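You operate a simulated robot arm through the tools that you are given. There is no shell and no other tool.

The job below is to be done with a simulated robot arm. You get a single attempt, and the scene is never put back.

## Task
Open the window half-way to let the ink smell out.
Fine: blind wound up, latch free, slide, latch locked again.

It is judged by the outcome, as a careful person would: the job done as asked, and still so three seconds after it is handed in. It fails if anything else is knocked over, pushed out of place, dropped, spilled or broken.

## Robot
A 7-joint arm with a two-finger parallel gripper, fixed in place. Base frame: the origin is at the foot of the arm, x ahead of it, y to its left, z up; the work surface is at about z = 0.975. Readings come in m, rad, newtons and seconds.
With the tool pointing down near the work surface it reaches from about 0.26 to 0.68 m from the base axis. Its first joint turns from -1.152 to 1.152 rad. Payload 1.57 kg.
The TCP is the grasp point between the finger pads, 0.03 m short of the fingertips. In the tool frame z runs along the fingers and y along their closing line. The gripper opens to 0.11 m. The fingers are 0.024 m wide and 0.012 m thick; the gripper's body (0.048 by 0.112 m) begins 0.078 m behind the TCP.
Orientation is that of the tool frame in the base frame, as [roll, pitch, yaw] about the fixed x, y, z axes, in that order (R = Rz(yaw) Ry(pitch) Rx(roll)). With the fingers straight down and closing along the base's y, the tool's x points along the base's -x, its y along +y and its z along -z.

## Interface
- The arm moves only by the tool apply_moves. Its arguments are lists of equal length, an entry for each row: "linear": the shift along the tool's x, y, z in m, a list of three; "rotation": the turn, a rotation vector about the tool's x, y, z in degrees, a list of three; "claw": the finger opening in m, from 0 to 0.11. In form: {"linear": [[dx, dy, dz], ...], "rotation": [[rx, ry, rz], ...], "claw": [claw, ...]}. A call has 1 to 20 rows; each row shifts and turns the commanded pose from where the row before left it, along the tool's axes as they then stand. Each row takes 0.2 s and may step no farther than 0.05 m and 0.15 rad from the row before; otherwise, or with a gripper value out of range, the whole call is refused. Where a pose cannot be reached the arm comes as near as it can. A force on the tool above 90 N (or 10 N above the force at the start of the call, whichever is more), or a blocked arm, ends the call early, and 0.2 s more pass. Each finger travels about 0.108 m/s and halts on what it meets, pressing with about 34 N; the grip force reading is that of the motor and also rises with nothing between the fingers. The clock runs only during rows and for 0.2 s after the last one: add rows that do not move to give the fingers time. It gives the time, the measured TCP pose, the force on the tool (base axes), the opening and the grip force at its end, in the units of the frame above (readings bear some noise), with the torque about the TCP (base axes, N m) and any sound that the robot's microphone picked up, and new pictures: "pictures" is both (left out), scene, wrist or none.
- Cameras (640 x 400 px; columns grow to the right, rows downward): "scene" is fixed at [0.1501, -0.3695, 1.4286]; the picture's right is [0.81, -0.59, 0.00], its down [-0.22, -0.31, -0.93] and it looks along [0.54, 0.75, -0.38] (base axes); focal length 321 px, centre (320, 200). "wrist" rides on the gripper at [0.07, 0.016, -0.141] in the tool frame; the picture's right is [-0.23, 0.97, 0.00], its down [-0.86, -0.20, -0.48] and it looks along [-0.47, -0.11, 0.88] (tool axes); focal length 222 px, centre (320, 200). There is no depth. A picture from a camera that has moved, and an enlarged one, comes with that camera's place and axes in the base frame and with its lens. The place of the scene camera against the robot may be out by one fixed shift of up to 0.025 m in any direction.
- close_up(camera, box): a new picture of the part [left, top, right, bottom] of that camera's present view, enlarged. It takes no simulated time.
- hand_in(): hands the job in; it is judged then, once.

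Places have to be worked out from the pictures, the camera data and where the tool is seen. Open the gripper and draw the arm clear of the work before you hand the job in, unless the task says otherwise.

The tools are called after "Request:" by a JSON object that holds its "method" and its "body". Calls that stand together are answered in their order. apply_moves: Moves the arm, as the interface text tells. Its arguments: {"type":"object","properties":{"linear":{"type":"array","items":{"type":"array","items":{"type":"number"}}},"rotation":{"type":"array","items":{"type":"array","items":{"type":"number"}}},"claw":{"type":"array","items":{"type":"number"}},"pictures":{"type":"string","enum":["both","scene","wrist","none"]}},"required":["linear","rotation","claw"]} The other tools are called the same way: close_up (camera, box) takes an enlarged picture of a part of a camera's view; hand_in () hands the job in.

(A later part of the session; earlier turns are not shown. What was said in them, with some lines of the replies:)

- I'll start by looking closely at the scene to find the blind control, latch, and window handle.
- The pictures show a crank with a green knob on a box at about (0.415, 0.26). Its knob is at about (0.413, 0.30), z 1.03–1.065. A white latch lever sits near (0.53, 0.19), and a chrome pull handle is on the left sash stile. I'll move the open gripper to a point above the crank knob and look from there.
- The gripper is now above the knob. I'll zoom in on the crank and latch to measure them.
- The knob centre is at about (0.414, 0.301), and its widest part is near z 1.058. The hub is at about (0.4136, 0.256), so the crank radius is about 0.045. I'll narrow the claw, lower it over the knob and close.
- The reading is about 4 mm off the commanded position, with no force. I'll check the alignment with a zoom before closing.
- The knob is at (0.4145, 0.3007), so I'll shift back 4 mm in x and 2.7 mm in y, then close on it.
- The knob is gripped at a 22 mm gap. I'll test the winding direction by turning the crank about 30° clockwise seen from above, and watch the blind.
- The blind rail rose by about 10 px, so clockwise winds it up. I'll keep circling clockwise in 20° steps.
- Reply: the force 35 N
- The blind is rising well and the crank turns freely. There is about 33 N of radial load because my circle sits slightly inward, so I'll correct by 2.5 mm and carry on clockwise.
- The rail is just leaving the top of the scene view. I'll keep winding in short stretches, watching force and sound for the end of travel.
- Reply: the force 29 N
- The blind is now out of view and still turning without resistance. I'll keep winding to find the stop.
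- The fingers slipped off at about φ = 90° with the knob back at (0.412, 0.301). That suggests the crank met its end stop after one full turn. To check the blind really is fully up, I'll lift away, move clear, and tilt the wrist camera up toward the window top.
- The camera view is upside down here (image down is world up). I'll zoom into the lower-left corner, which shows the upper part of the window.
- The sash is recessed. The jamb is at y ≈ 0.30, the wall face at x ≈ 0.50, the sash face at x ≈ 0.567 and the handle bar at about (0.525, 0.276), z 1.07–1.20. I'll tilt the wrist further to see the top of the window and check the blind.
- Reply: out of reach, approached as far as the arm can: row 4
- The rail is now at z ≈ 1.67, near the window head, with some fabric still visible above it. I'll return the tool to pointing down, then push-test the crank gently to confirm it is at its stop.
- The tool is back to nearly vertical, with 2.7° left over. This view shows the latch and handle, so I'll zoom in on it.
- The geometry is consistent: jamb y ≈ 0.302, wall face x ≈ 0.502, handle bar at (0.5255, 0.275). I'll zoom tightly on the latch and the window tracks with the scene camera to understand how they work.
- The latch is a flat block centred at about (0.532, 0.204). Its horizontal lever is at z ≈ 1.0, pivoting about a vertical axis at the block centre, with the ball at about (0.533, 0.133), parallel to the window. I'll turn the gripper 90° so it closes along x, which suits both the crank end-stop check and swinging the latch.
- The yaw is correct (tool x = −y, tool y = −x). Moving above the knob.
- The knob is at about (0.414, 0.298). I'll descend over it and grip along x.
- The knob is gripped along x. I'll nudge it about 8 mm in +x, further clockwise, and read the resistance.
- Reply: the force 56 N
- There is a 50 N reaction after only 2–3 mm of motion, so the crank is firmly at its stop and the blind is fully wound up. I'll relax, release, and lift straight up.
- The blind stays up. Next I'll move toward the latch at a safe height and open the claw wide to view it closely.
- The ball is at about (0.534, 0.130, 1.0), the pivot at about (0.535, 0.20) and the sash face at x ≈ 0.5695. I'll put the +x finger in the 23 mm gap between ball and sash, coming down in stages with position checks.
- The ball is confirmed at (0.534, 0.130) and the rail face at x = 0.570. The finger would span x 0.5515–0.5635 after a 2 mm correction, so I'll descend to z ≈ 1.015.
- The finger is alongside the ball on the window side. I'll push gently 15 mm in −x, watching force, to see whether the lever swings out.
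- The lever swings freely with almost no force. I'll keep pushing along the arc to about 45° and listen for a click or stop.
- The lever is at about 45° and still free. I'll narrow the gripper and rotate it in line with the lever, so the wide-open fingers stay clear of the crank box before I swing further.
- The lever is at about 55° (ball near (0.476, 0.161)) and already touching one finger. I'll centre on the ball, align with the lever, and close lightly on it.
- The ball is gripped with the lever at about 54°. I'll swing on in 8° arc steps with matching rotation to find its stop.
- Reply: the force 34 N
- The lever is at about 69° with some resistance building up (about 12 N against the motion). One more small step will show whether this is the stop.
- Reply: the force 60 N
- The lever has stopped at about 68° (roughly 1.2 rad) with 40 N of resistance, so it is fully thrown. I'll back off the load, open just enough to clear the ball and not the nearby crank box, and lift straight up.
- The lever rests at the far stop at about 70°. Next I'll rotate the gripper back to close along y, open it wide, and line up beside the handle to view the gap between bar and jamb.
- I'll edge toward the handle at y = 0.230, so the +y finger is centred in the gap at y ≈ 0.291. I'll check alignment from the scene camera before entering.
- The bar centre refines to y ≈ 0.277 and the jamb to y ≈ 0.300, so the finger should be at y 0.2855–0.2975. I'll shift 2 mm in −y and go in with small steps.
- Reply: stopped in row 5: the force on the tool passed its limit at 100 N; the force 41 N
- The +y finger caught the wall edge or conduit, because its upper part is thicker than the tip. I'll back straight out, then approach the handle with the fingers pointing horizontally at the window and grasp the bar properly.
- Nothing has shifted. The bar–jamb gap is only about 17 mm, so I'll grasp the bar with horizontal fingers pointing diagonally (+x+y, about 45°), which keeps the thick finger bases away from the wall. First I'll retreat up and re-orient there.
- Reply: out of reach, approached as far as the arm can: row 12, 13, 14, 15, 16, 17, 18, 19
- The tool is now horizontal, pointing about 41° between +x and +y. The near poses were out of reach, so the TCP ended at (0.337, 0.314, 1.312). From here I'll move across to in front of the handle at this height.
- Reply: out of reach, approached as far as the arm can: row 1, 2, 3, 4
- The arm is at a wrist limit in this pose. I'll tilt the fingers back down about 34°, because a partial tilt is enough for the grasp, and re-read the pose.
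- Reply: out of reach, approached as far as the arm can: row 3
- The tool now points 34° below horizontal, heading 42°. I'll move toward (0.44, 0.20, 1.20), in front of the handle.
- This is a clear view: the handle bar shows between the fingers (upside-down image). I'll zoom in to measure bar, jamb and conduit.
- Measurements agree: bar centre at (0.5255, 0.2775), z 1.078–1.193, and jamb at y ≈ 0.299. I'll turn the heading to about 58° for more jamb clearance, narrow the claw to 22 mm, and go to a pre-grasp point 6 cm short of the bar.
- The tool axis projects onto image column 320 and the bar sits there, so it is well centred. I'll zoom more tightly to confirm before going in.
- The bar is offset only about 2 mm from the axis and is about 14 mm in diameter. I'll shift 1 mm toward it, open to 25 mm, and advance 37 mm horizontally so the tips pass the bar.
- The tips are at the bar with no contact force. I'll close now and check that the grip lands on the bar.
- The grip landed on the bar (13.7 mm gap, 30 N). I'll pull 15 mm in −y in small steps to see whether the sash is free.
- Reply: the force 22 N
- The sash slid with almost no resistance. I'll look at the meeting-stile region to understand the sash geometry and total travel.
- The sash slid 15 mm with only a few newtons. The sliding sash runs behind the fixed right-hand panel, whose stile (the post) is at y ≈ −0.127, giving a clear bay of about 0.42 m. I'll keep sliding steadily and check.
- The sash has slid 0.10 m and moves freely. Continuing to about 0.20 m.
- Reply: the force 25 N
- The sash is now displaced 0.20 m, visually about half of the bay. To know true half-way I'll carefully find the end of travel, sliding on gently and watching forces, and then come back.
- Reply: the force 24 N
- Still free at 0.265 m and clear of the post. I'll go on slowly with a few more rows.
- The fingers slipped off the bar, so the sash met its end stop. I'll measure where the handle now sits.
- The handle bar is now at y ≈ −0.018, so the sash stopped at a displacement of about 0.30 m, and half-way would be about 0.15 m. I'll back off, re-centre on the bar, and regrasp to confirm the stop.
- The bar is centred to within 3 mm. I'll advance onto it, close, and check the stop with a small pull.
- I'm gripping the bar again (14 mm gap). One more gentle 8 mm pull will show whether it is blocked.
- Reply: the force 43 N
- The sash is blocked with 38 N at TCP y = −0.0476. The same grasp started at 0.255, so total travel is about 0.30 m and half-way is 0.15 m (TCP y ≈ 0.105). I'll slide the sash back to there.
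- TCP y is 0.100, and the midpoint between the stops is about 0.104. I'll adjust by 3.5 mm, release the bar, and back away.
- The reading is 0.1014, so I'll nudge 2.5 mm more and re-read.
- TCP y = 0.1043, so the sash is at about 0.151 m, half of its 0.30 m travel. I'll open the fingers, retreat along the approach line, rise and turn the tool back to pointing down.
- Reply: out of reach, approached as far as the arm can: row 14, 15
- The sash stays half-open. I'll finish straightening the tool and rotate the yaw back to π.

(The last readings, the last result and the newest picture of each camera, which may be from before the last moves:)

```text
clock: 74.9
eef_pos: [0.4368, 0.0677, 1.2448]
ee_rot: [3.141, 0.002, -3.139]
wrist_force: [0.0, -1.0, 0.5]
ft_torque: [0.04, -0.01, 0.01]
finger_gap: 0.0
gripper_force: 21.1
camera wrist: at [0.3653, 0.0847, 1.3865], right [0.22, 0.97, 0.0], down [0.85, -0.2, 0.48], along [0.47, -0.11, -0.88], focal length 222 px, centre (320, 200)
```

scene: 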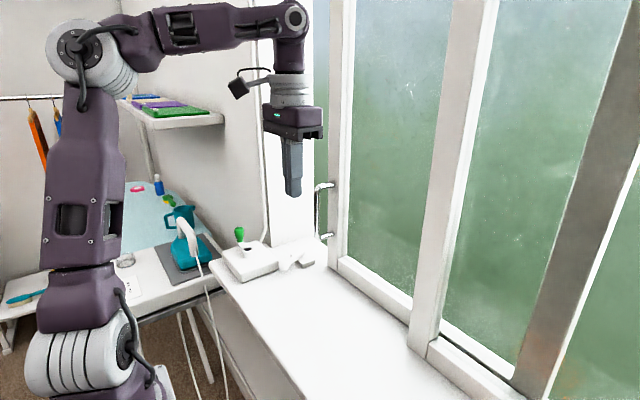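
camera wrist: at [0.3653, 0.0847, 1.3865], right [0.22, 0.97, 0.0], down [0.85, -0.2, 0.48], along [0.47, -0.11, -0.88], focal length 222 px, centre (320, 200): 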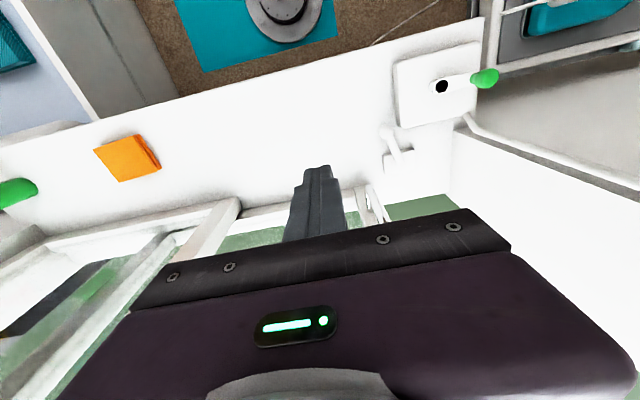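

The sash is half-open and the lever still points into the room. The sash handle now overhangs the latch area, so I'll push the lever back with closed fingers tilted about 40°, keeping the hand on the room side. First I'll verify the lever position.

Request:
{"method": "close_up", "body": {"camera": "wrist", "box": [330, 80, 490, 230]}}

Request:
{"method": "close_up", "body": {"camera": "scene", "box": [250, 165, 370, 285]}}

```text
2.67 times, centred on (410, 155) of wrist
camera zoom: at [0.3653, 0.0847, 1.3865], right [0.22, 0.97, 0.0], down [0.85, -0.2, 0.48], along [0.47, -0.11, -0.88], focal length 592 px, centre (80, 320)
```

zoom: 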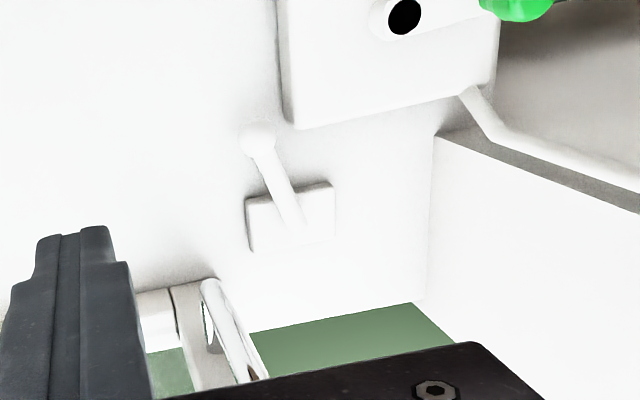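

```text
3.33 times, centred on (310, 225) of scene
camera zoom: at [0.1501, -0.3695, 1.4286], right [0.81, -0.59, 0.0], down [-0.22, -0.31, -0.93], along [0.54, 0.75, -0.38], focal length 1070 px, centre (353, 117)
```

zoom: 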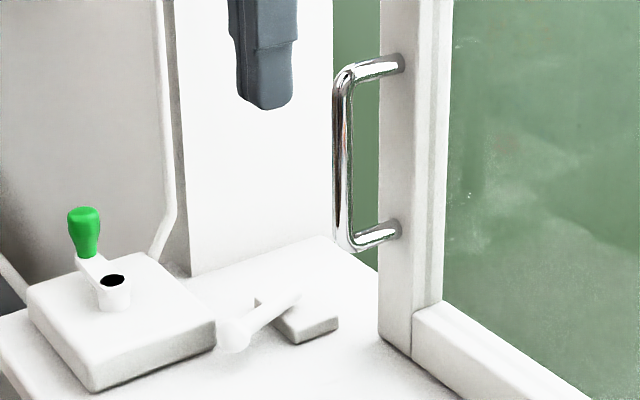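

The lever is at about 71° with the ball at (0.467, 0.177), and the crank box corner is at (0.467, 0.204). I'll tilt the tool 40° and move above a start point on the +y side of the rod, close to the pivot.

Request:
{"method": "apply_moves", "body": {"linear": [[0, 0, 0], [0, 0, 0], [0, 0, 0], [0, 0, 0], [0, 0, 0], [0.01204, 0.02942, 0.0277], [0.01204, 0.02942, 0.0277], [0.01204, 0.02942, 0.0277], [0.01204, 0.02942, 0.0277], [0.01204, 0.02942, 0.0277], [0, 0, 0]], "rotation": [[0, -8, 0], [0, -8, 0], [0, -8, 0], [0, -8, 0], [0, -8, 0], [0, 0, 0], [0, 0, 0], [0, 0, 0], [0, 0, 0], [0, 0, 0], [0, 0, 0]], "claw": [0.0, 0.0, 0.0, 0.0, 0.0, 0.0, 0.0, 0.0, 0.0, 0.0, 0.0]}}

Request:
{"method": "close_up", "body": {"camera": "wrist", "box": [240, 60, 400, 230]}}

Request:
{"method": "close_up", "body": {"camera": "scene", "box": [240, 185, 360, 285]}}

```text
clock: 76.0
eef_pos: [0.5432, 0.0942, 1.2551]
ee_rot: [3.122, 0.587, -3.138]
wrist_force: [-66.9, -1.2, 23.0]
ft_torque: [0.36, 0.56, -0.03]
finger_gap: 0.0002
gripper_force: 21.3
out of reach, approached as far as the arm can: row 1, 2, 3, 4, 5
stopped in row 5: the force on the tool passed its limit at 151 N (the readings are from after the stop); the commanded pose is now the measured one
camera wrist: at [0.4068, 0.1074, 1.3358], right [0.18, 0.97, 0.14], down [0.45, -0.21, 0.87], along [0.87, -0.09, -0.48], focal length 222 px, centre (320, 200)
```

scene: 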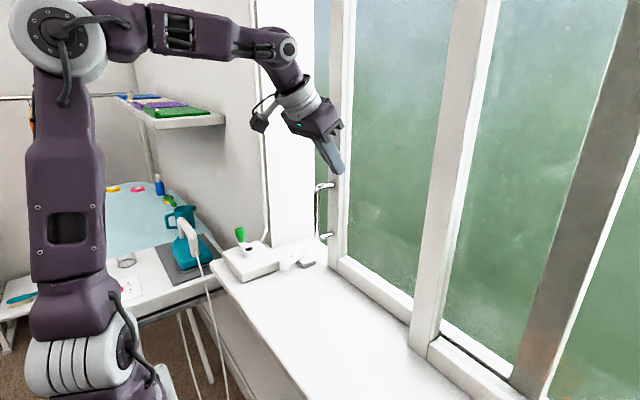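
wrist: 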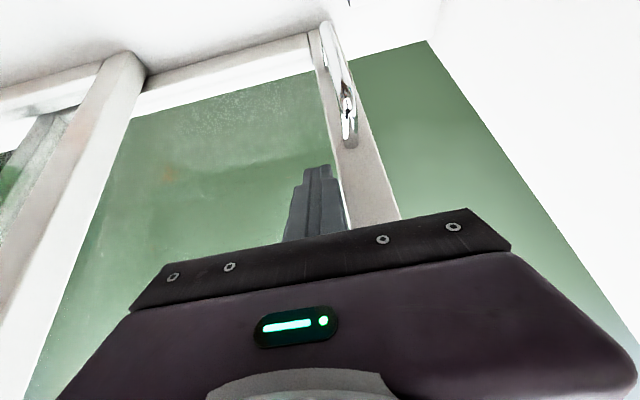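

```text
2.35 times, centred on (320, 145) of wrist
camera zoom: at [0.4068, 0.1074, 1.3358], right [0.18, 0.97, 0.14], down [0.45, -0.21, 0.87], along [0.87, -0.09, -0.48], focal length 523 px, centre (320, 329)
```

zoom: 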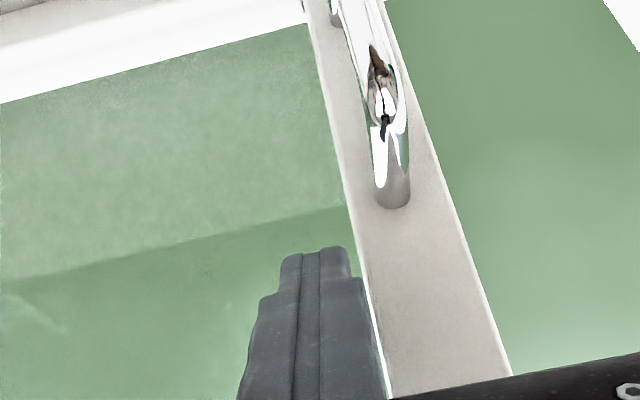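

```text
4.00 times, centred on (300, 235) of scene
camera zoom: at [0.1472, -0.3696, 1.429], right [0.81, -0.59, 0.0], down [-0.22, -0.31, -0.93], along [0.54, 0.75, -0.38], focal length 1284 px, centre (400, 60)
```

zoom: 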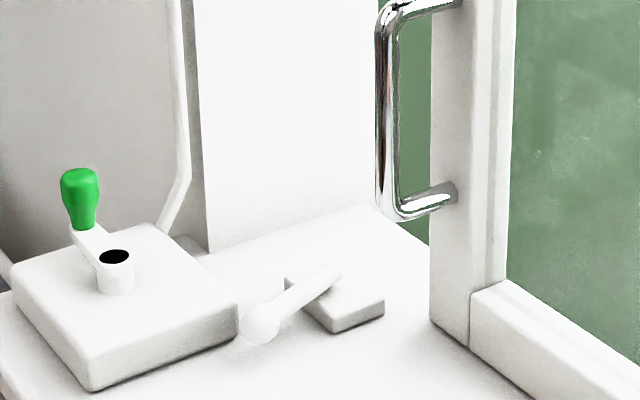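

Tilting there was out of reach, and the arm swung forward until the fingertips pressed on the window. I'll back straight off from the glass now.

Request:
{"method": "apply_moves", "body": {"linear": [[0.0125, 0, -0.0083], [0.0125, 0, -0.0083], [0.025, 0, -0.0166], [0, 0, 0]], "rotation": [[0, 0, 0], [0, 0, 0], [0, 0, 0], [0, 0, 0]], "claw": [0.0, 0.0, 0.0, 0.0]}}

Request:
{"method": "close_up", "body": {"camera": "scene", "box": [300, 60, 420, 280]}}

```text
clock: 77.0
eef_pos: [0.5442, 0.0941, 1.2559]
ee_rot: [3.127, 0.585, -3.138]
wrist_force: [-74.3, 3.9, 24.1]
ft_torque: [0.71, 0.75, 0.1]
finger_gap: 0.0003
gripper_force: 20.9
out of reach, approached as far as the arm can: row 1, 2, 3
camera wrist: at [0.407, 0.1075, 1.3357], right [0.18, 0.97, 0.14], down [0.45, -0.21, 0.87], along [0.87, -0.09, -0.48], focal length 222 px, centre (320, 200)
```

scene: 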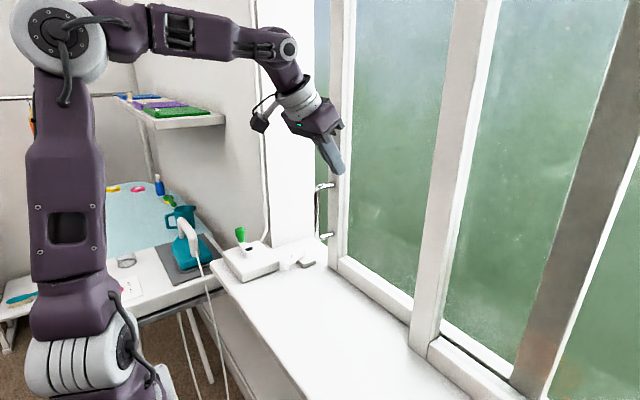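
wrist: 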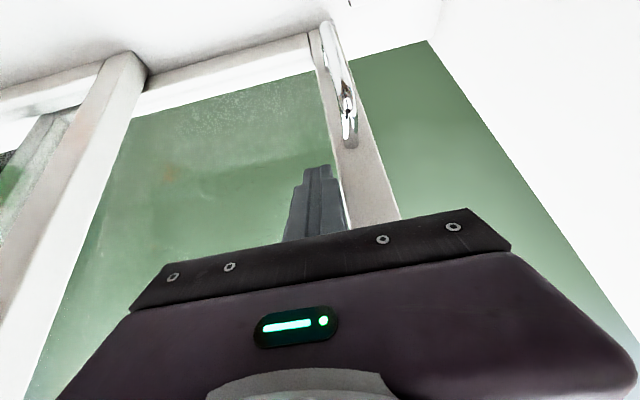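

```text
1.82 times, centred on (360, 170) of scene
camera zoom: at [0.147, -0.3694, 1.429], right [0.81, -0.59, 0.0], down [-0.22, -0.31, -0.93], along [0.54, 0.75, -0.38], focal length 584 px, centre (247, 254)
```

zoom: 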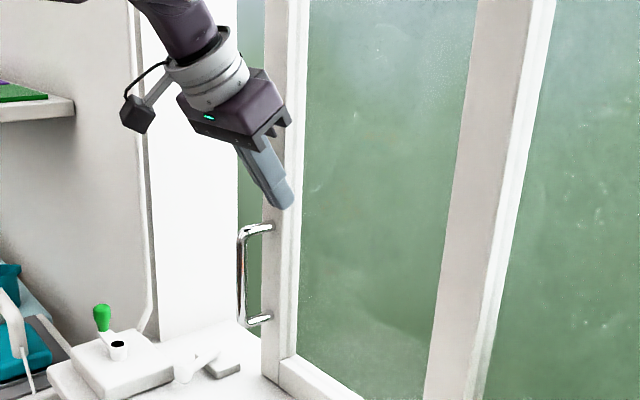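

The arm is at a joint limit here. I'll reverse the motion that got it there, rotating back about the wrist so the fingertips swing away from the glass.

Request:
{"method": "apply_moves", "body": {"linear": [[0.0267, -0.006, -0.0019], [0.0267, -0.006, -0.0019], [0, 0, 0]], "rotation": [[0, 8, 0], [0, 8, 0], [0, 0, 0]], "claw": [0.0, 0.0, 0.0]}}

```text
clock: 77.8
eef_pos: [0.5027, 0.0793, 1.2314]
ee_rot: [3.13, 0.314, -3.136]
wrist_force: [-0.2, 0.2, 0.1]
ft_torque: [-0.03, 0.03, 0.02]
finger_gap: 0.0
gripper_force: 21.3
camera wrist: at [0.3921, 0.0941, 1.3453], right [0.21, 0.98, 0.08], down [0.67, -0.2, 0.72], along [0.72, -0.09, -0.69], focal length 222 px, centre (320, 200)
```

scene: 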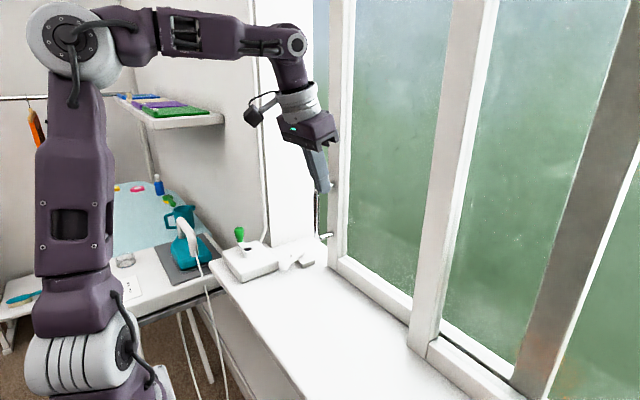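
wrist: 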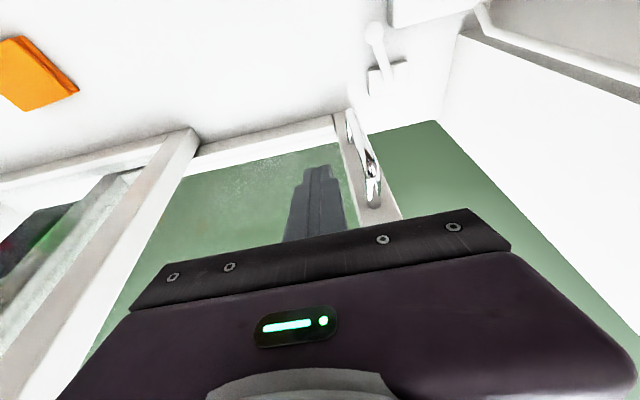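

Contact is released and forces are zero. I'll finish rotating to vertical in the same wrist-centred way, moving away from the window.

Request:
{"method": "apply_moves", "body": {"linear": [[0.028, -0.005, -0.002], [0.0285, -0.004, -0.001], [0.003, 0, 0], [0, 0, 0]], "rotation": [[0, 8.5, 0], [0, 8.5, 0], [0, 1, 0], [0, 0, 0]], "claw": [0.0, 0.0, 0.0, 0.0]}}

Request:
{"method": "close_up", "body": {"camera": "scene", "box": [290, 100, 460, 300]}}

```text
clock: 78.8
eef_pos: [0.4404, 0.0703, 1.221]
ee_rot: [3.13, 0.0, -3.131]
wrist_force: [-0.1, -0.5, -0.2]
ft_torque: [0.0, 0.0, -0.01]
finger_gap: 0.0001
gripper_force: 21.3
camera wrist: at [0.3711, 0.0849, 1.3621], right [0.22, 0.98, 0.01], down [0.86, -0.2, 0.48], along [0.47, -0.09, -0.88], focal length 222 px, centre (320, 200)
```

scene: 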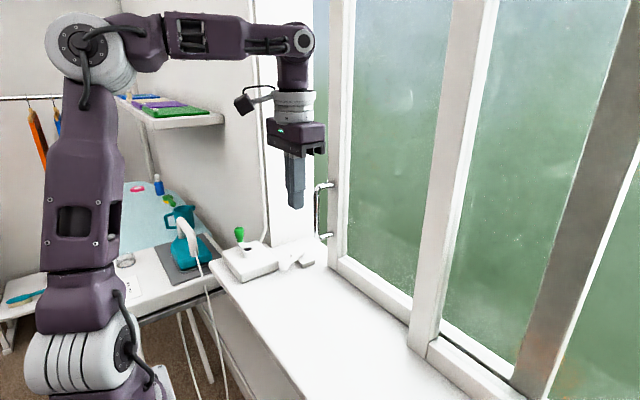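
wrist: 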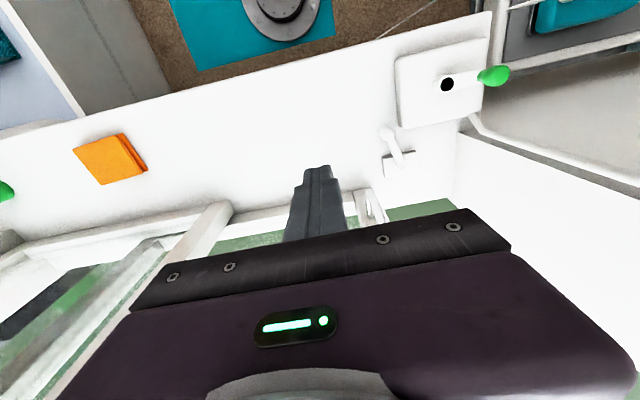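

```text
2.00 times, centred on (375, 200) of scene
camera zoom: at [0.1501, -0.3695, 1.4286], right [0.81, -0.59, 0.0], down [-0.22, -0.31, -0.93], along [0.54, 0.75, -0.38], focal length 642 px, centre (210, 200)
```

zoom: 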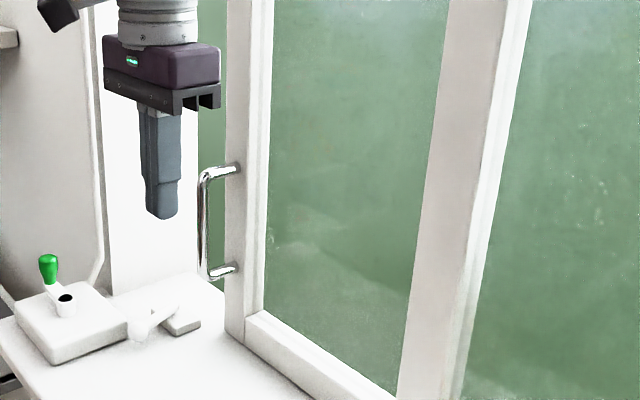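

The window is intact and the sash is still at about 0.15 m. I'll move back a little and rotate to the yaw −90° orientation used before for the latch, which was reachable.

Request:
{"method": "apply_moves", "body": {"linear": [[0.02, 0, -0.015], [0.02, 0, -0.015], [0, 0, 0], [0, 0, 0], [0, 0, 0], [0, 0, 0], [0, 0, 0], [0, 0, 0], [0, 0, 0], [0, 0, 0]], "rotation": [[0.6, 0, 0], [0, 0, 0], [0, 0, -8.2], [0, 0, -8.2], [0, 0, -8.2], [0, 0, -8.2], [0, 0, -8.2], [0, 0, -8.2], [0, 0, -8.2], [0, 0, 0]], "claw": [0.0, 0.0, 0.0, 0.0, 0.0, 0.0, 0.0, 0.0, 0.0, 0.0], "pictures": "scene"}}

```text
clock: 81.0
eef_pos: [0.4219, 0.0688, 1.2551]
ee_rot: [3.137, 0.001, -2.129]
wrist_force: [0.0, -0.6, 0.0]
ft_torque: [0.01, -0.02, -0.01]
finger_gap: 0.0002
gripper_force: 21.4
out of reach, approached as far as the arm can: row 1, 2
```

scene: 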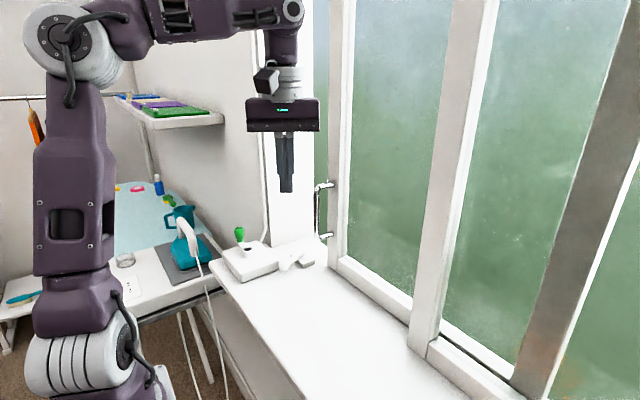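

Rotation is working (yaw −2.13). I'll finish the last 32° and start moving toward +y, above the latch.

Request:
{"method": "apply_moves", "body": {"linear": [[0, 0, 0], [0, 0, 0], [0, 0, 0], [0, 0, 0], [0, 0, 0]], "rotation": [[0, 0, -8.0], [0, 0, -8.0], [0, 0, -8.0], [0, 0, -8.0], [0, 0, 0]], "claw": [0.0, 0.0, 0.0, 0.0, 0.0]}}

```text
clock: 82.2
eef_pos: [0.4223, 0.0693, 1.2563]
ee_rot: [3.139, 0.001, -1.569]
wrist_force: [0.0, 0.3, 0.9]
ft_torque: [-0.03, 0.02, -0.04]
finger_gap: 0.0002
gripper_force: 20.8
camera wrist: at [0.4064, 0.0, 1.3967], right [-0.97, 0.23, 0.0], down [0.2, 0.85, 0.48], along [0.11, 0.47, -0.88], focal length 222 px, centre (320, 200)
```

scene: 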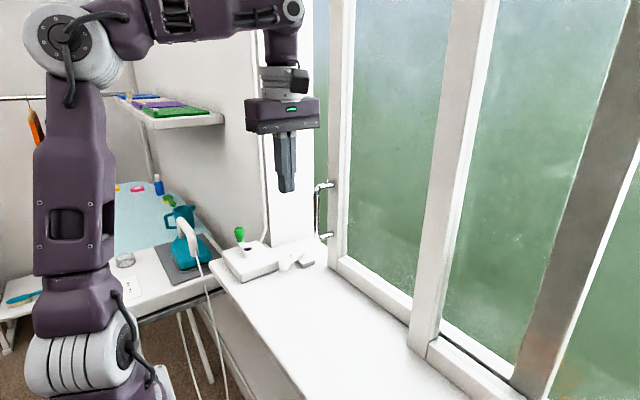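
wrist: 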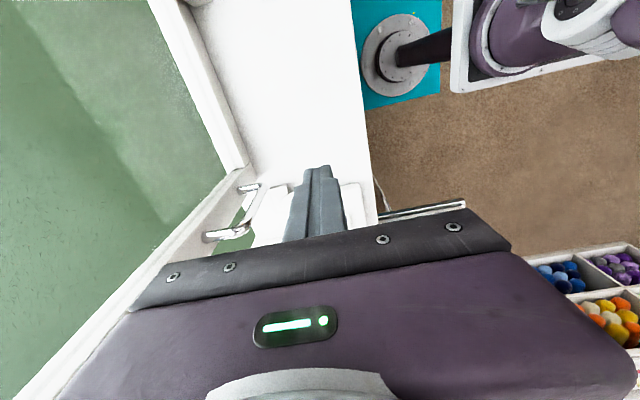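

The orientation is right. I'll move over (+y, then +x) with closed fingers to above the +y side of the lever rod and stop at z ≈ 1.10 to check.

Request:
{"method": "apply_moves", "body": {"linear": [[-0.0362, 0, 0], [-0.0362, 0, 0], [-0.0362, 0, 0], [-0.0361, 0, 0], [0, -0.0339, 0], [0, -0.0338, 0], [0, 0, 0.039], [0, 0, 0.039], [0, 0, 0.039], [0, 0, 0.039], [0, 0, 0]], "rotation": [[0, 0, 0], [0, 0, 0], [0, 0, 0], [0, 0, 0], [0, 0, 0], [0, 0, 0], [0, 0, 0], [0, 0, 0], [0, 0, 0], [0, 0, 0], [0, 0, 0]], "claw": [0.0, 0.0, 0.0, 0.0, 0.0, 0.0, 0.0, 0.0, 0.0, 0.0, 0.0]}}

Request:
{"method": "close_up", "body": {"camera": "wrist", "box": [220, 90, 400, 240]}}

Request:
{"method": "close_up", "body": {"camera": "scene", "box": [240, 165, 360, 285]}}

```text
clock: 84.6
eef_pos: [0.4906, 0.2157, 1.1009]
ee_rot: [-3.141, 0.001, -1.57]
wrist_force: [0.1, -0.5, -0.6]
ft_torque: [0.01, -0.02, 0.02]
finger_gap: 0.0
gripper_force: 21.0
camera wrist: at [0.4744, 0.146, 1.2416], right [-0.97, 0.23, 0.0], down [0.2, 0.85, 0.48], along [0.11, 0.47, -0.88], focal length 222 px, centre (320, 200)
```

scene: 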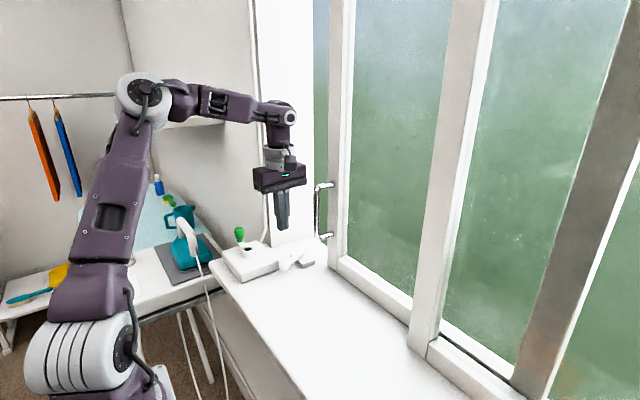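
wrist: 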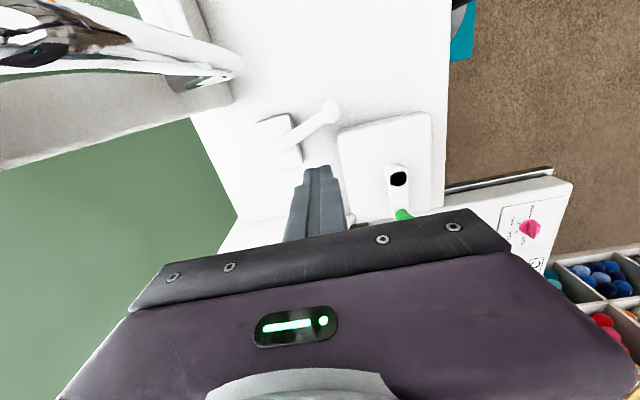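

```text
2.67 times, centred on (310, 165) of wrist
camera zoom: at [0.4744, 0.146, 1.2416], right [-0.97, 0.23, 0.0], down [0.2, 0.85, 0.48], along [0.11, 0.47, -0.88], focal length 592 px, centre (347, 293)
```

zoom: 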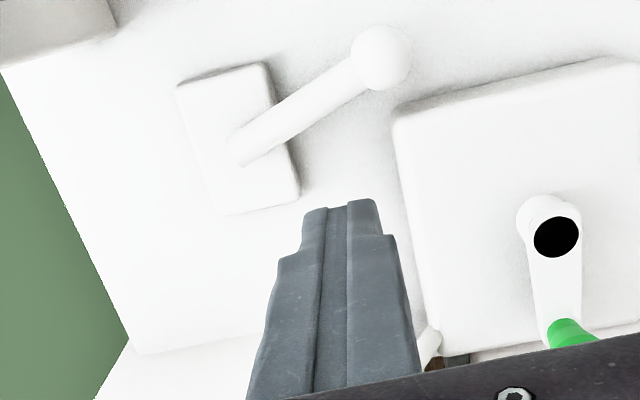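

```text
3.33 times, centred on (300, 225) of scene
camera zoom: at [0.1501, -0.3695, 1.4286], right [0.81, -0.59, 0.0], down [-0.22, -0.31, -0.93], along [0.54, 0.75, -0.38], focal length 1070 px, centre (387, 117)
```

zoom: 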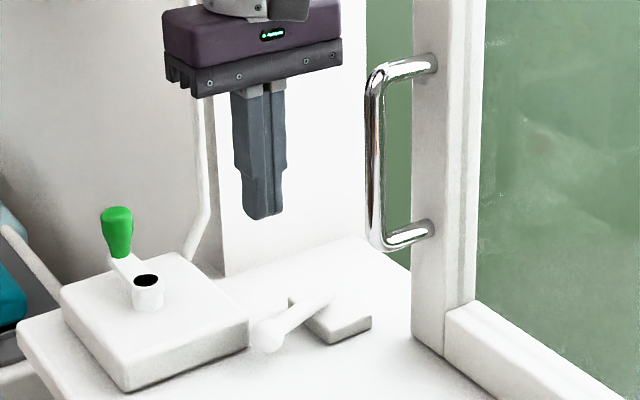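

The view confirms the lever at about 70°, with the fingers just beyond its +y side and clear of the crank box and handle. I'll descend so the tips are at rod height and push along the arc to about 30°.

Request:
{"method": "apply_moves", "body": {"linear": [[0, 0, 0.0385], [0, 0, 0.0385], [0, 0, 0], [0.0081, 0.002, 0], [0.0078, 0.0009, 0], [0.0072, -0.0014, 0], [0.007, -0.0028, 0], [0.0065, -0.0043, 0], [0, 0, 0]], "rotation": [[0, 0, 0], [0, 0, 0], [0, 0, 0], [0, 0, 0], [0, 0, 0], [0, 0, 0], [0, 0, 0], [0, 0, 0], [0, 0, 0]], "claw": [0.0, 0.0, 0.0, 0.0, 0.0, 0.0, 0.0, 0.0, 0.0]}}

Request:
{"method": "close_up", "body": {"camera": "wrist", "box": [220, 90, 400, 240]}}

Request:
{"method": "close_up", "body": {"camera": "scene", "box": [250, 165, 370, 285]}}

```text
clock: 86.6
eef_pos: [0.495, 0.1765, 1.025]
ee_rot: [-3.141, 0.001, -1.57]
wrist_force: [0.1, 0.3, -0.3]
ft_torque: [0.01, 0.02, -0.02]
finger_gap: 0.0002
gripper_force: 21.2
camera wrist: at [0.478, 0.107, 1.1657], right [-0.97, 0.23, 0.0], down [0.2, 0.85, 0.48], along [0.11, 0.47, -0.88], focal length 222 px, centre (320, 200)
```

scene: 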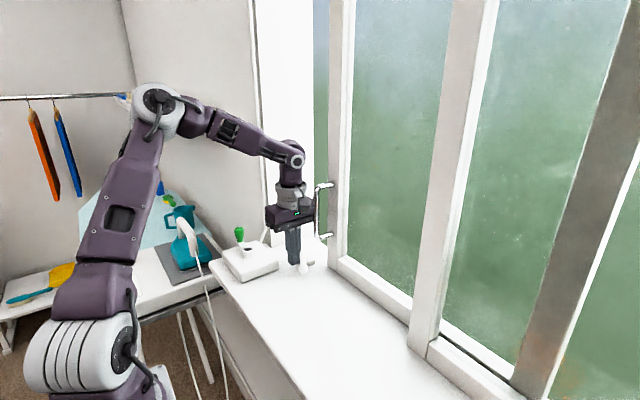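
wrist: 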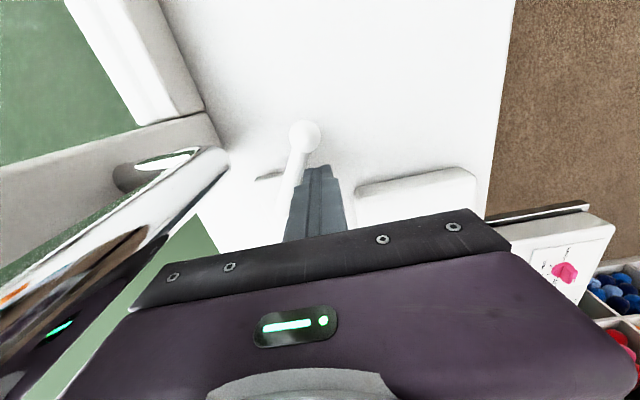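

```text
2.67 times, centred on (310, 165) of wrist
camera zoom: at [0.478, 0.107, 1.1657], right [-0.97, 0.23, 0.0], down [0.2, 0.85, 0.48], along [0.11, 0.47, -0.88], focal length 592 px, centre (347, 293)
```

zoom: 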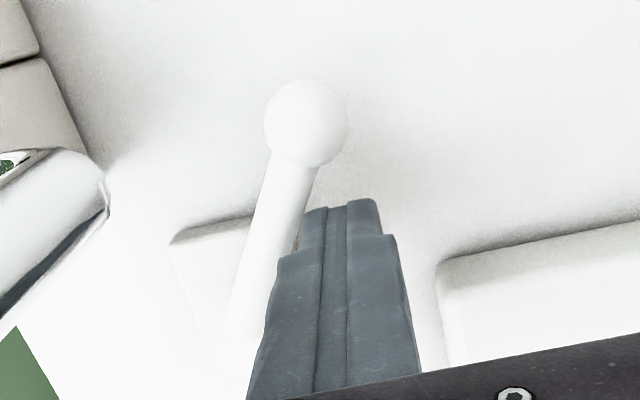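

```text
3.33 times, centred on (310, 225) of scene
camera zoom: at [0.1501, -0.3695, 1.4286], right [0.81, -0.59, 0.0], down [-0.22, -0.31, -0.93], along [0.54, 0.75, -0.38], focal length 1070 px, centre (353, 117)
```

zoom: 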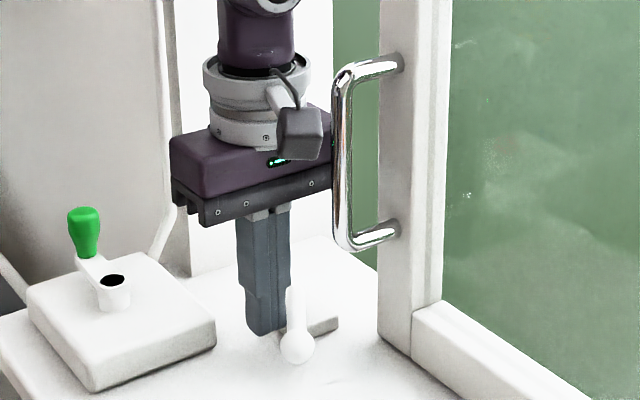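

The lever is back to about 32° with negligible force. For the last part I'll offset the hand into the room, with the claw at 60 mm, and use the outer face of the +x finger, so the body stays clear of the handle and sash.

Request:
{"method": "apply_moves", "body": {"linear": [[0.004, 0.0225, 0], [0.0045, 0.0225, 0], [0, 0, 0], [0, 0, 0], [0, -0.0075, 0], [0, -0.0075, 0], [0, -0.0075, 0], [0, -0.0075, 0], [0, 0, 0]], "rotation": [[0, 0, 0], [0, 0, 0], [0, 0, 0], [0, 0, 0], [0, 0, 0], [0, 0, 0], [0, 0, 0], [0, 0, 0], [0, 0, 0]], "claw": [0.0, 0.0, 0.06, 0.06, 0.06, 0.06, 0.06, 0.06, 0.06]}}

Request:
{"method": "close_up", "body": {"camera": "wrist", "box": [200, 90, 400, 240]}}

```text
clock: 88.6
eef_pos: [0.48, 0.1675, 1.0232]
ee_rot: [3.141, 0.002, -1.569]
wrist_force: [-0.8, -0.5, -0.4]
ft_torque: [-0.03, 0.03, 0.0]
finger_gap: 0.0591
gripper_force: 0.1
camera wrist: at [0.4641, 0.0996, 1.1649], right [-0.97, 0.23, 0.0], down [0.2, 0.85, 0.48], along [0.11, 0.47, -0.88], focal length 222 px, centre (320, 200)
```

scene: 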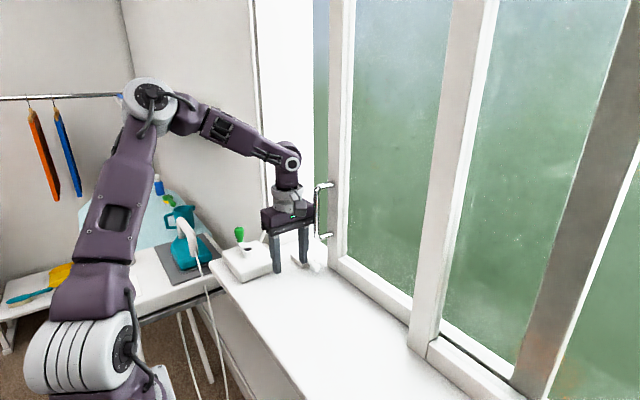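
wrist: 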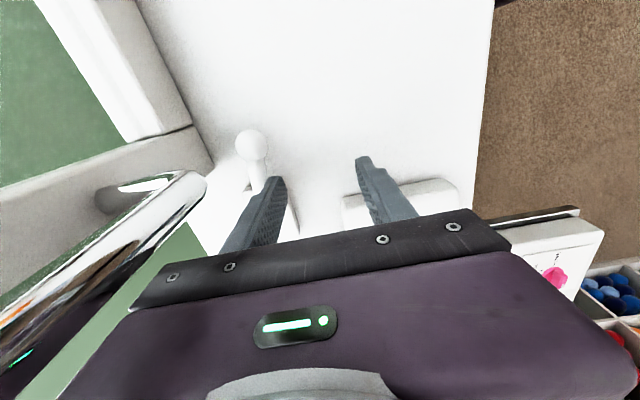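

```text
2.67 times, centred on (300, 165) of wrist
camera zoom: at [0.4641, 0.0996, 1.1649], right [-0.97, 0.23, 0.0], down [0.2, 0.85, 0.48], along [0.11, 0.47, -0.88], focal length 592 px, centre (373, 293)
```

zoom: 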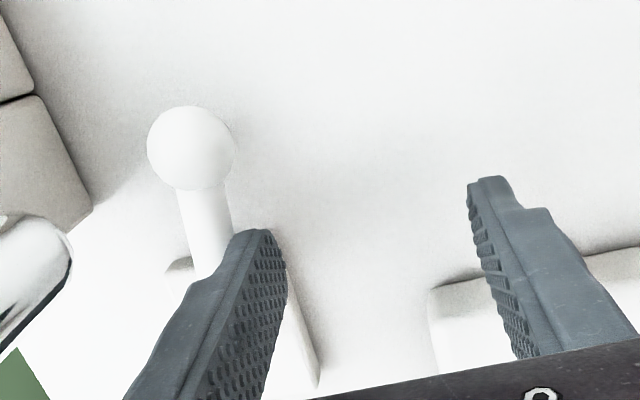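

The lever is at about 9°. I'll push the last few millimetres gently and watch for the stop.

Request:
{"method": "apply_moves", "body": {"linear": [[0, -0.004, 0], [0, -0.004, 0], [0, -0.002, 0], [0, 0, 0]], "rotation": [[0, 0, 0], [0, 0, 0], [0, 0, 0], [0, 0, 0]], "claw": [0.06, 0.06, 0.06, 0.06], "pictures": "wrist"}}

Request:
{"method": "close_up", "body": {"camera": "wrist", "box": [180, 90, 380, 240]}}

```text
clock: 89.6
eef_pos: [0.4899, 0.169, 1.0225]
ee_rot: [-3.141, 0.001, -1.57]
wrist_force: [-5.7, -3.6, 1.6]
ft_torque: [-0.09, 0.07, -0.14]
finger_gap: 0.0551
gripper_force: 0.1
camera wrist: at [0.4727, 0.1, 1.1634], right [-0.97, 0.23, 0.0], down [0.2, 0.85, 0.48], along [0.11, 0.47, -0.88], focal length 222 px, centre (320, 200)
```

wrist: 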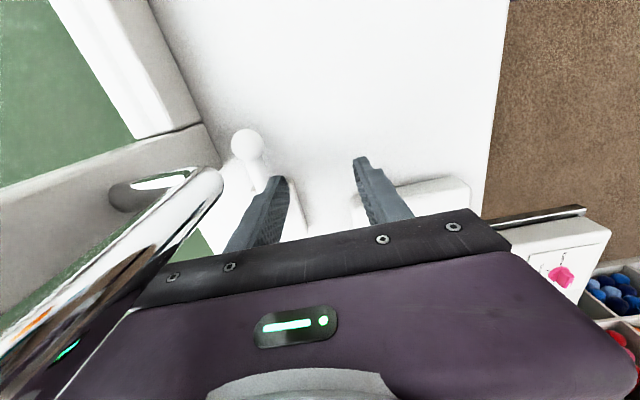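

```text
2.67 times, centred on (280, 165) of wrist
camera zoom: at [0.4727, 0.1, 1.1634], right [-0.97, 0.23, 0.0], down [0.2, 0.85, 0.48], along [0.11, 0.47, -0.88], focal length 592 px, centre (427, 293)
```

zoom: 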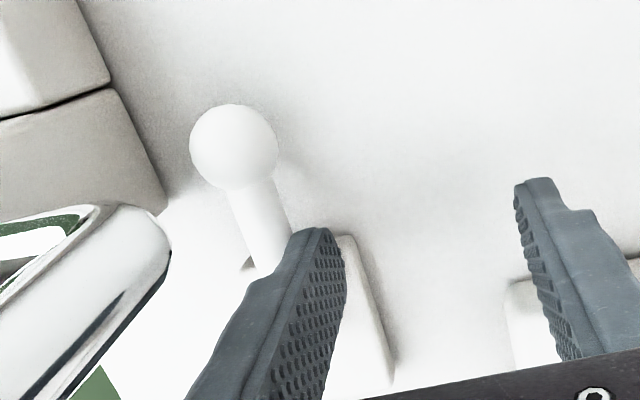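

The ball is back at (0.534, 0.130), its original locked position, with 6 N at the stop. I'll push a few more millimetres to make sure it is fully seated.

Request:
{"method": "apply_moves", "body": {"linear": [[0, -0.003, 0], [0, -0.003, 0], [0, 0, 0]], "rotation": [[0, 0, 0], [0, 0, 0], [0, 0, 0]], "claw": [0.06, 0.06, 0.06], "pictures": "wrist"}}

Request:
{"method": "close_up", "body": {"camera": "wrist", "box": [180, 90, 380, 240]}}

```text
clock: 90.4
eef_pos: [0.4945, 0.17, 1.0226]
ee_rot: [3.14, 0.002, -1.569]
wrist_force: [-15.3, -2.0, -7.0]
ft_torque: [-0.07, 0.63, -0.06]
finger_gap: 0.0459
gripper_force: 0.0
camera wrist: at [0.4781, 0.1004, 1.1639], right [-0.97, 0.23, 0.0], down [0.2, 0.85, 0.48], along [0.11, 0.47, -0.88], focal length 222 px, centre (320, 200)
```

wrist: 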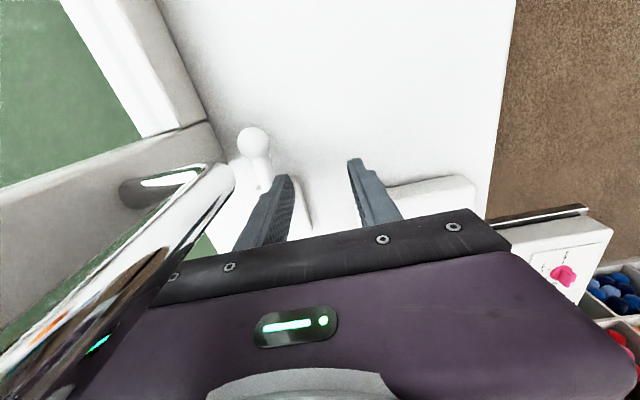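

```text
2.67 times, centred on (280, 165) of wrist
camera zoom: at [0.4781, 0.1004, 1.1639], right [-0.97, 0.23, 0.0], down [0.2, 0.85, 0.48], along [0.11, 0.47, -0.88], focal length 592 px, centre (427, 293)
```

zoom: 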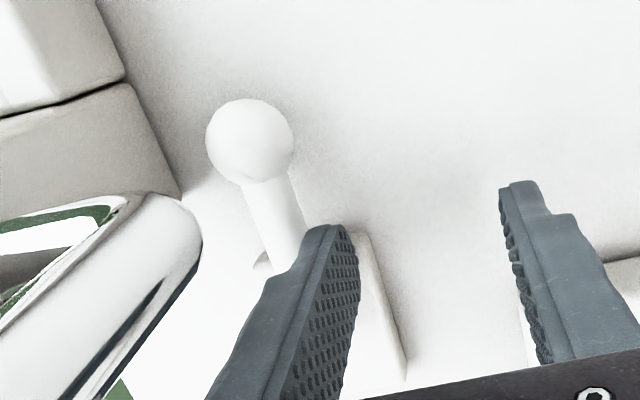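

The lever is against its stop (15 N, ball no longer moving). I'll back away in −x, then lift clear and inspect everything.

Request:
{"method": "apply_moves", "body": {"linear": [[0, 0.015, 0], [0, 0.02, 0], [0, 0.02, 0], [0, 0, -0.04], [0, 0, -0.04], [0, 0, -0.04], [0, 0, -0.04], [0, 0.02, -0.03], [0, 0, 0]], "rotation": [[0, 0, 0], [0, 0, 0], [0, 0, 0], [0, 0, 0], [0, 0, 0], [0, 0, 0], [0, 0, 0], [0, 0, 0], [0, 0, 0]], "claw": [0.06, 0.06, 0.06, 0.06, 0.06, 0.06, 0.06, 0.06, 0.06]}}

Request:
{"method": "close_up", "body": {"camera": "scene", "box": [260, 165, 380, 285]}}

Request:
{"method": "close_up", "body": {"camera": "wrist", "box": [160, 80, 380, 240]}}

```text
clock: 92.4
eef_pos: [0.424, 0.1695, 1.2116]
ee_rot: [3.14, 0.001, -1.569]
wrist_force: [0.5, -0.3, -0.3]
ft_torque: [0.0, 0.01, 0.02]
finger_gap: 0.06
gripper_force: 0.2
camera wrist: at [0.407, 0.1007, 1.3534], right [-0.97, 0.23, 0.0], down [0.2, 0.85, 0.48], along [0.11, 0.47, -0.88], focal length 222 px, centre (320, 200)
```

scene: 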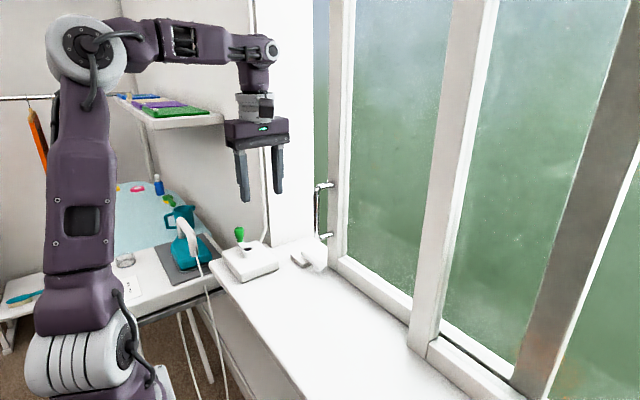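
wrist: 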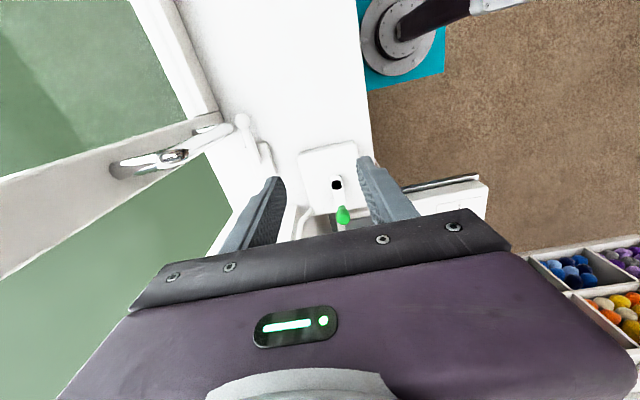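

```text
3.33 times, centred on (320, 225) of scene
camera zoom: at [0.1501, -0.3695, 1.4286], right [0.81, -0.59, 0.0], down [-0.22, -0.31, -0.93], along [0.54, 0.75, -0.38], focal length 1070 px, centre (320, 117)
```

zoom: 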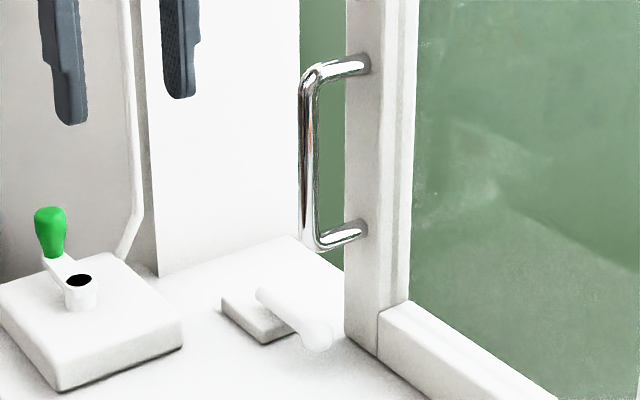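

```text
2.50 times, centred on (270, 160) of wrist
camera zoom: at [0.407, 0.1007, 1.3534], right [-0.97, 0.23, 0.0], down [0.2, 0.85, 0.48], along [0.11, 0.47, -0.88], focal length 555 px, centre (445, 300)
```

zoom: 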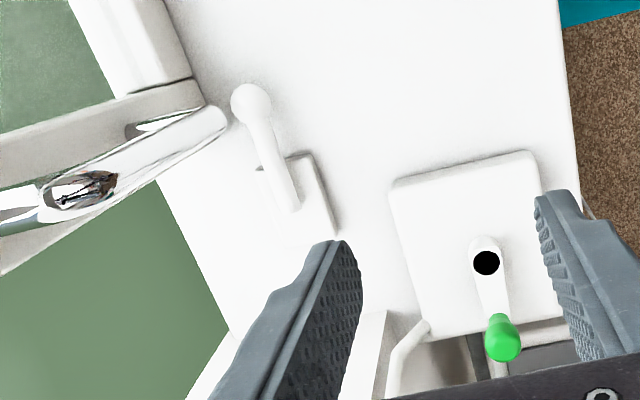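

The latch lever is back in its original locked position, the sash is at about 0.15 m, and the crank knob is still at its stop with the blind out of view. I'll open the gripper and draw the arm further clear for a last check.

Request:
{"method": "apply_moves", "body": {"linear": [[0, 0.01, -0.03], [0, 0.01, -0.03], [0, 0, 0], [0, 0, 0], [0, 0, 0]], "rotation": [[0, 0, 0], [0, 0, 0], [0, 0, 0], [0, 0, 0], [0, 0, 0]], "claw": [0.08, 0.11, 0.11, 0.11, 0.11]}}

Request:
{"method": "close_up", "body": {"camera": "scene", "box": [200, 0, 520, 200]}}

Request:
{"method": "close_up", "body": {"camera": "scene", "box": [200, 180, 460, 380]}}

```text
clock: 93.6
eef_pos: [0.4084, 0.1702, 1.2761]
ee_rot: [3.141, 0.001, -1.571]
wrist_force: [0.9, 0.6, -0.6]
ft_torque: [-0.01, 0.03, 0.01]
finger_gap: 0.1101
gripper_force: 0.1
out of reach, approached as far as the arm can: row 1
camera wrist: at [0.3916, 0.1003, 1.417], right [-0.97, 0.23, 0.0], down [0.2, 0.85, 0.48], along [0.11, 0.47, -0.88], focal length 222 px, centre (320, 200)
```

scene: 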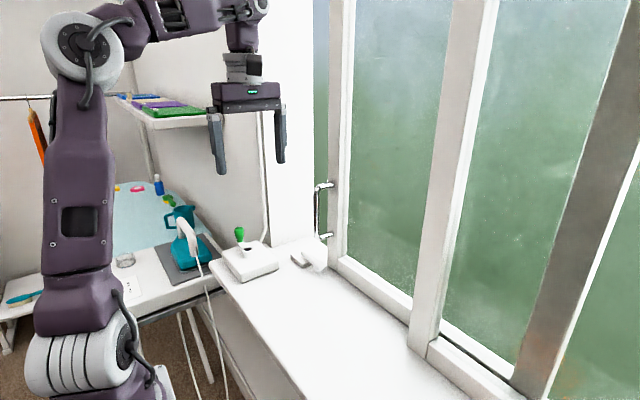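
wrist: 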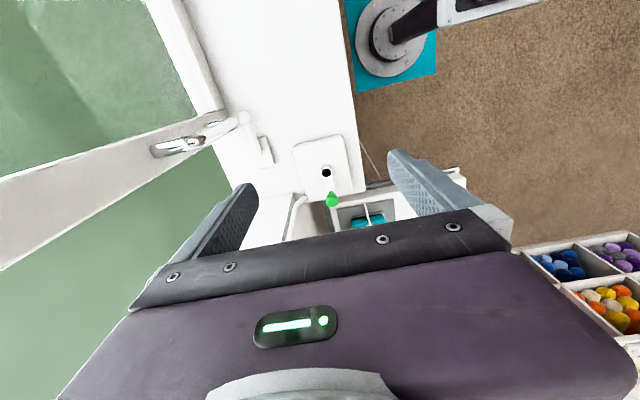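

```text
2.00 times, centred on (360, 100) of scene
camera zoom: at [0.1501, -0.3695, 1.4286], right [0.81, -0.59, 0.0], down [-0.22, -0.31, -0.93], along [0.54, 0.75, -0.38], focal length 642 px, centre (240, 400)
```

zoom: 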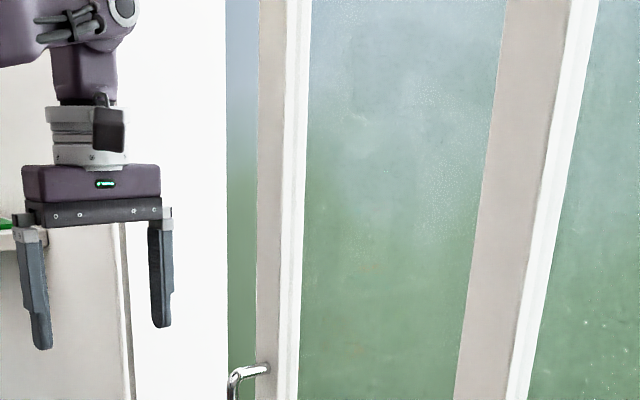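

```text
2.00 times, centred on (330, 280) of scene
camera zoom: at [0.1501, -0.3695, 1.4286], right [0.81, -0.59, 0.0], down [-0.22, -0.31, -0.93], along [0.54, 0.75, -0.38], focal length 642 px, centre (300, 40)
```

zoom: 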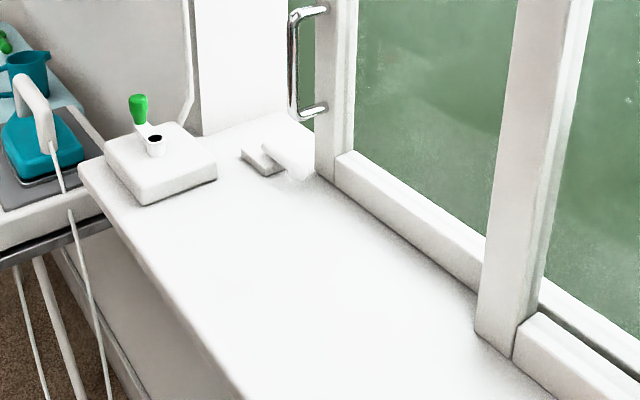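

Final state: the blind is wound fully up, the sash is at half of its 0.30 m travel, and the latch lever is back in the locked position. Nothing else was disturbed, and the arm is clear with the gripper open, so I'm handing the job in.

Request:
{"method": "hand_in", "body": {}}

```text
The job is handed in.
```

The window is open half-way, the blind is wound fully up and the latch is locked again. The job is handed in, with the gripper open and the arm clear of the window.

- **Blind:** it took one full turn of the crank to reach its stop. The bottom rail is near the top of the window.
- **Window:** I slid the sash to its end stop to find the full travel, about 0.30 m. I then brought it back to about 0.15 m, which is half-way.
- **Latch:** I swung the lever free before sliding, then pushed it back against its stop in its original position. I did not tug the sash afterwards to test that the latch holds it.

**Contacts along the way:**
- A finger caught the wall edge beside the handle and stopped at about 100 N.
- The fingertips also pressed on the window, peaking at about 150 N, when a tilt turned out to be beyond the arm's reach.

I backed off both times, and the pictures afterwards showed no damage and nothing out of place.
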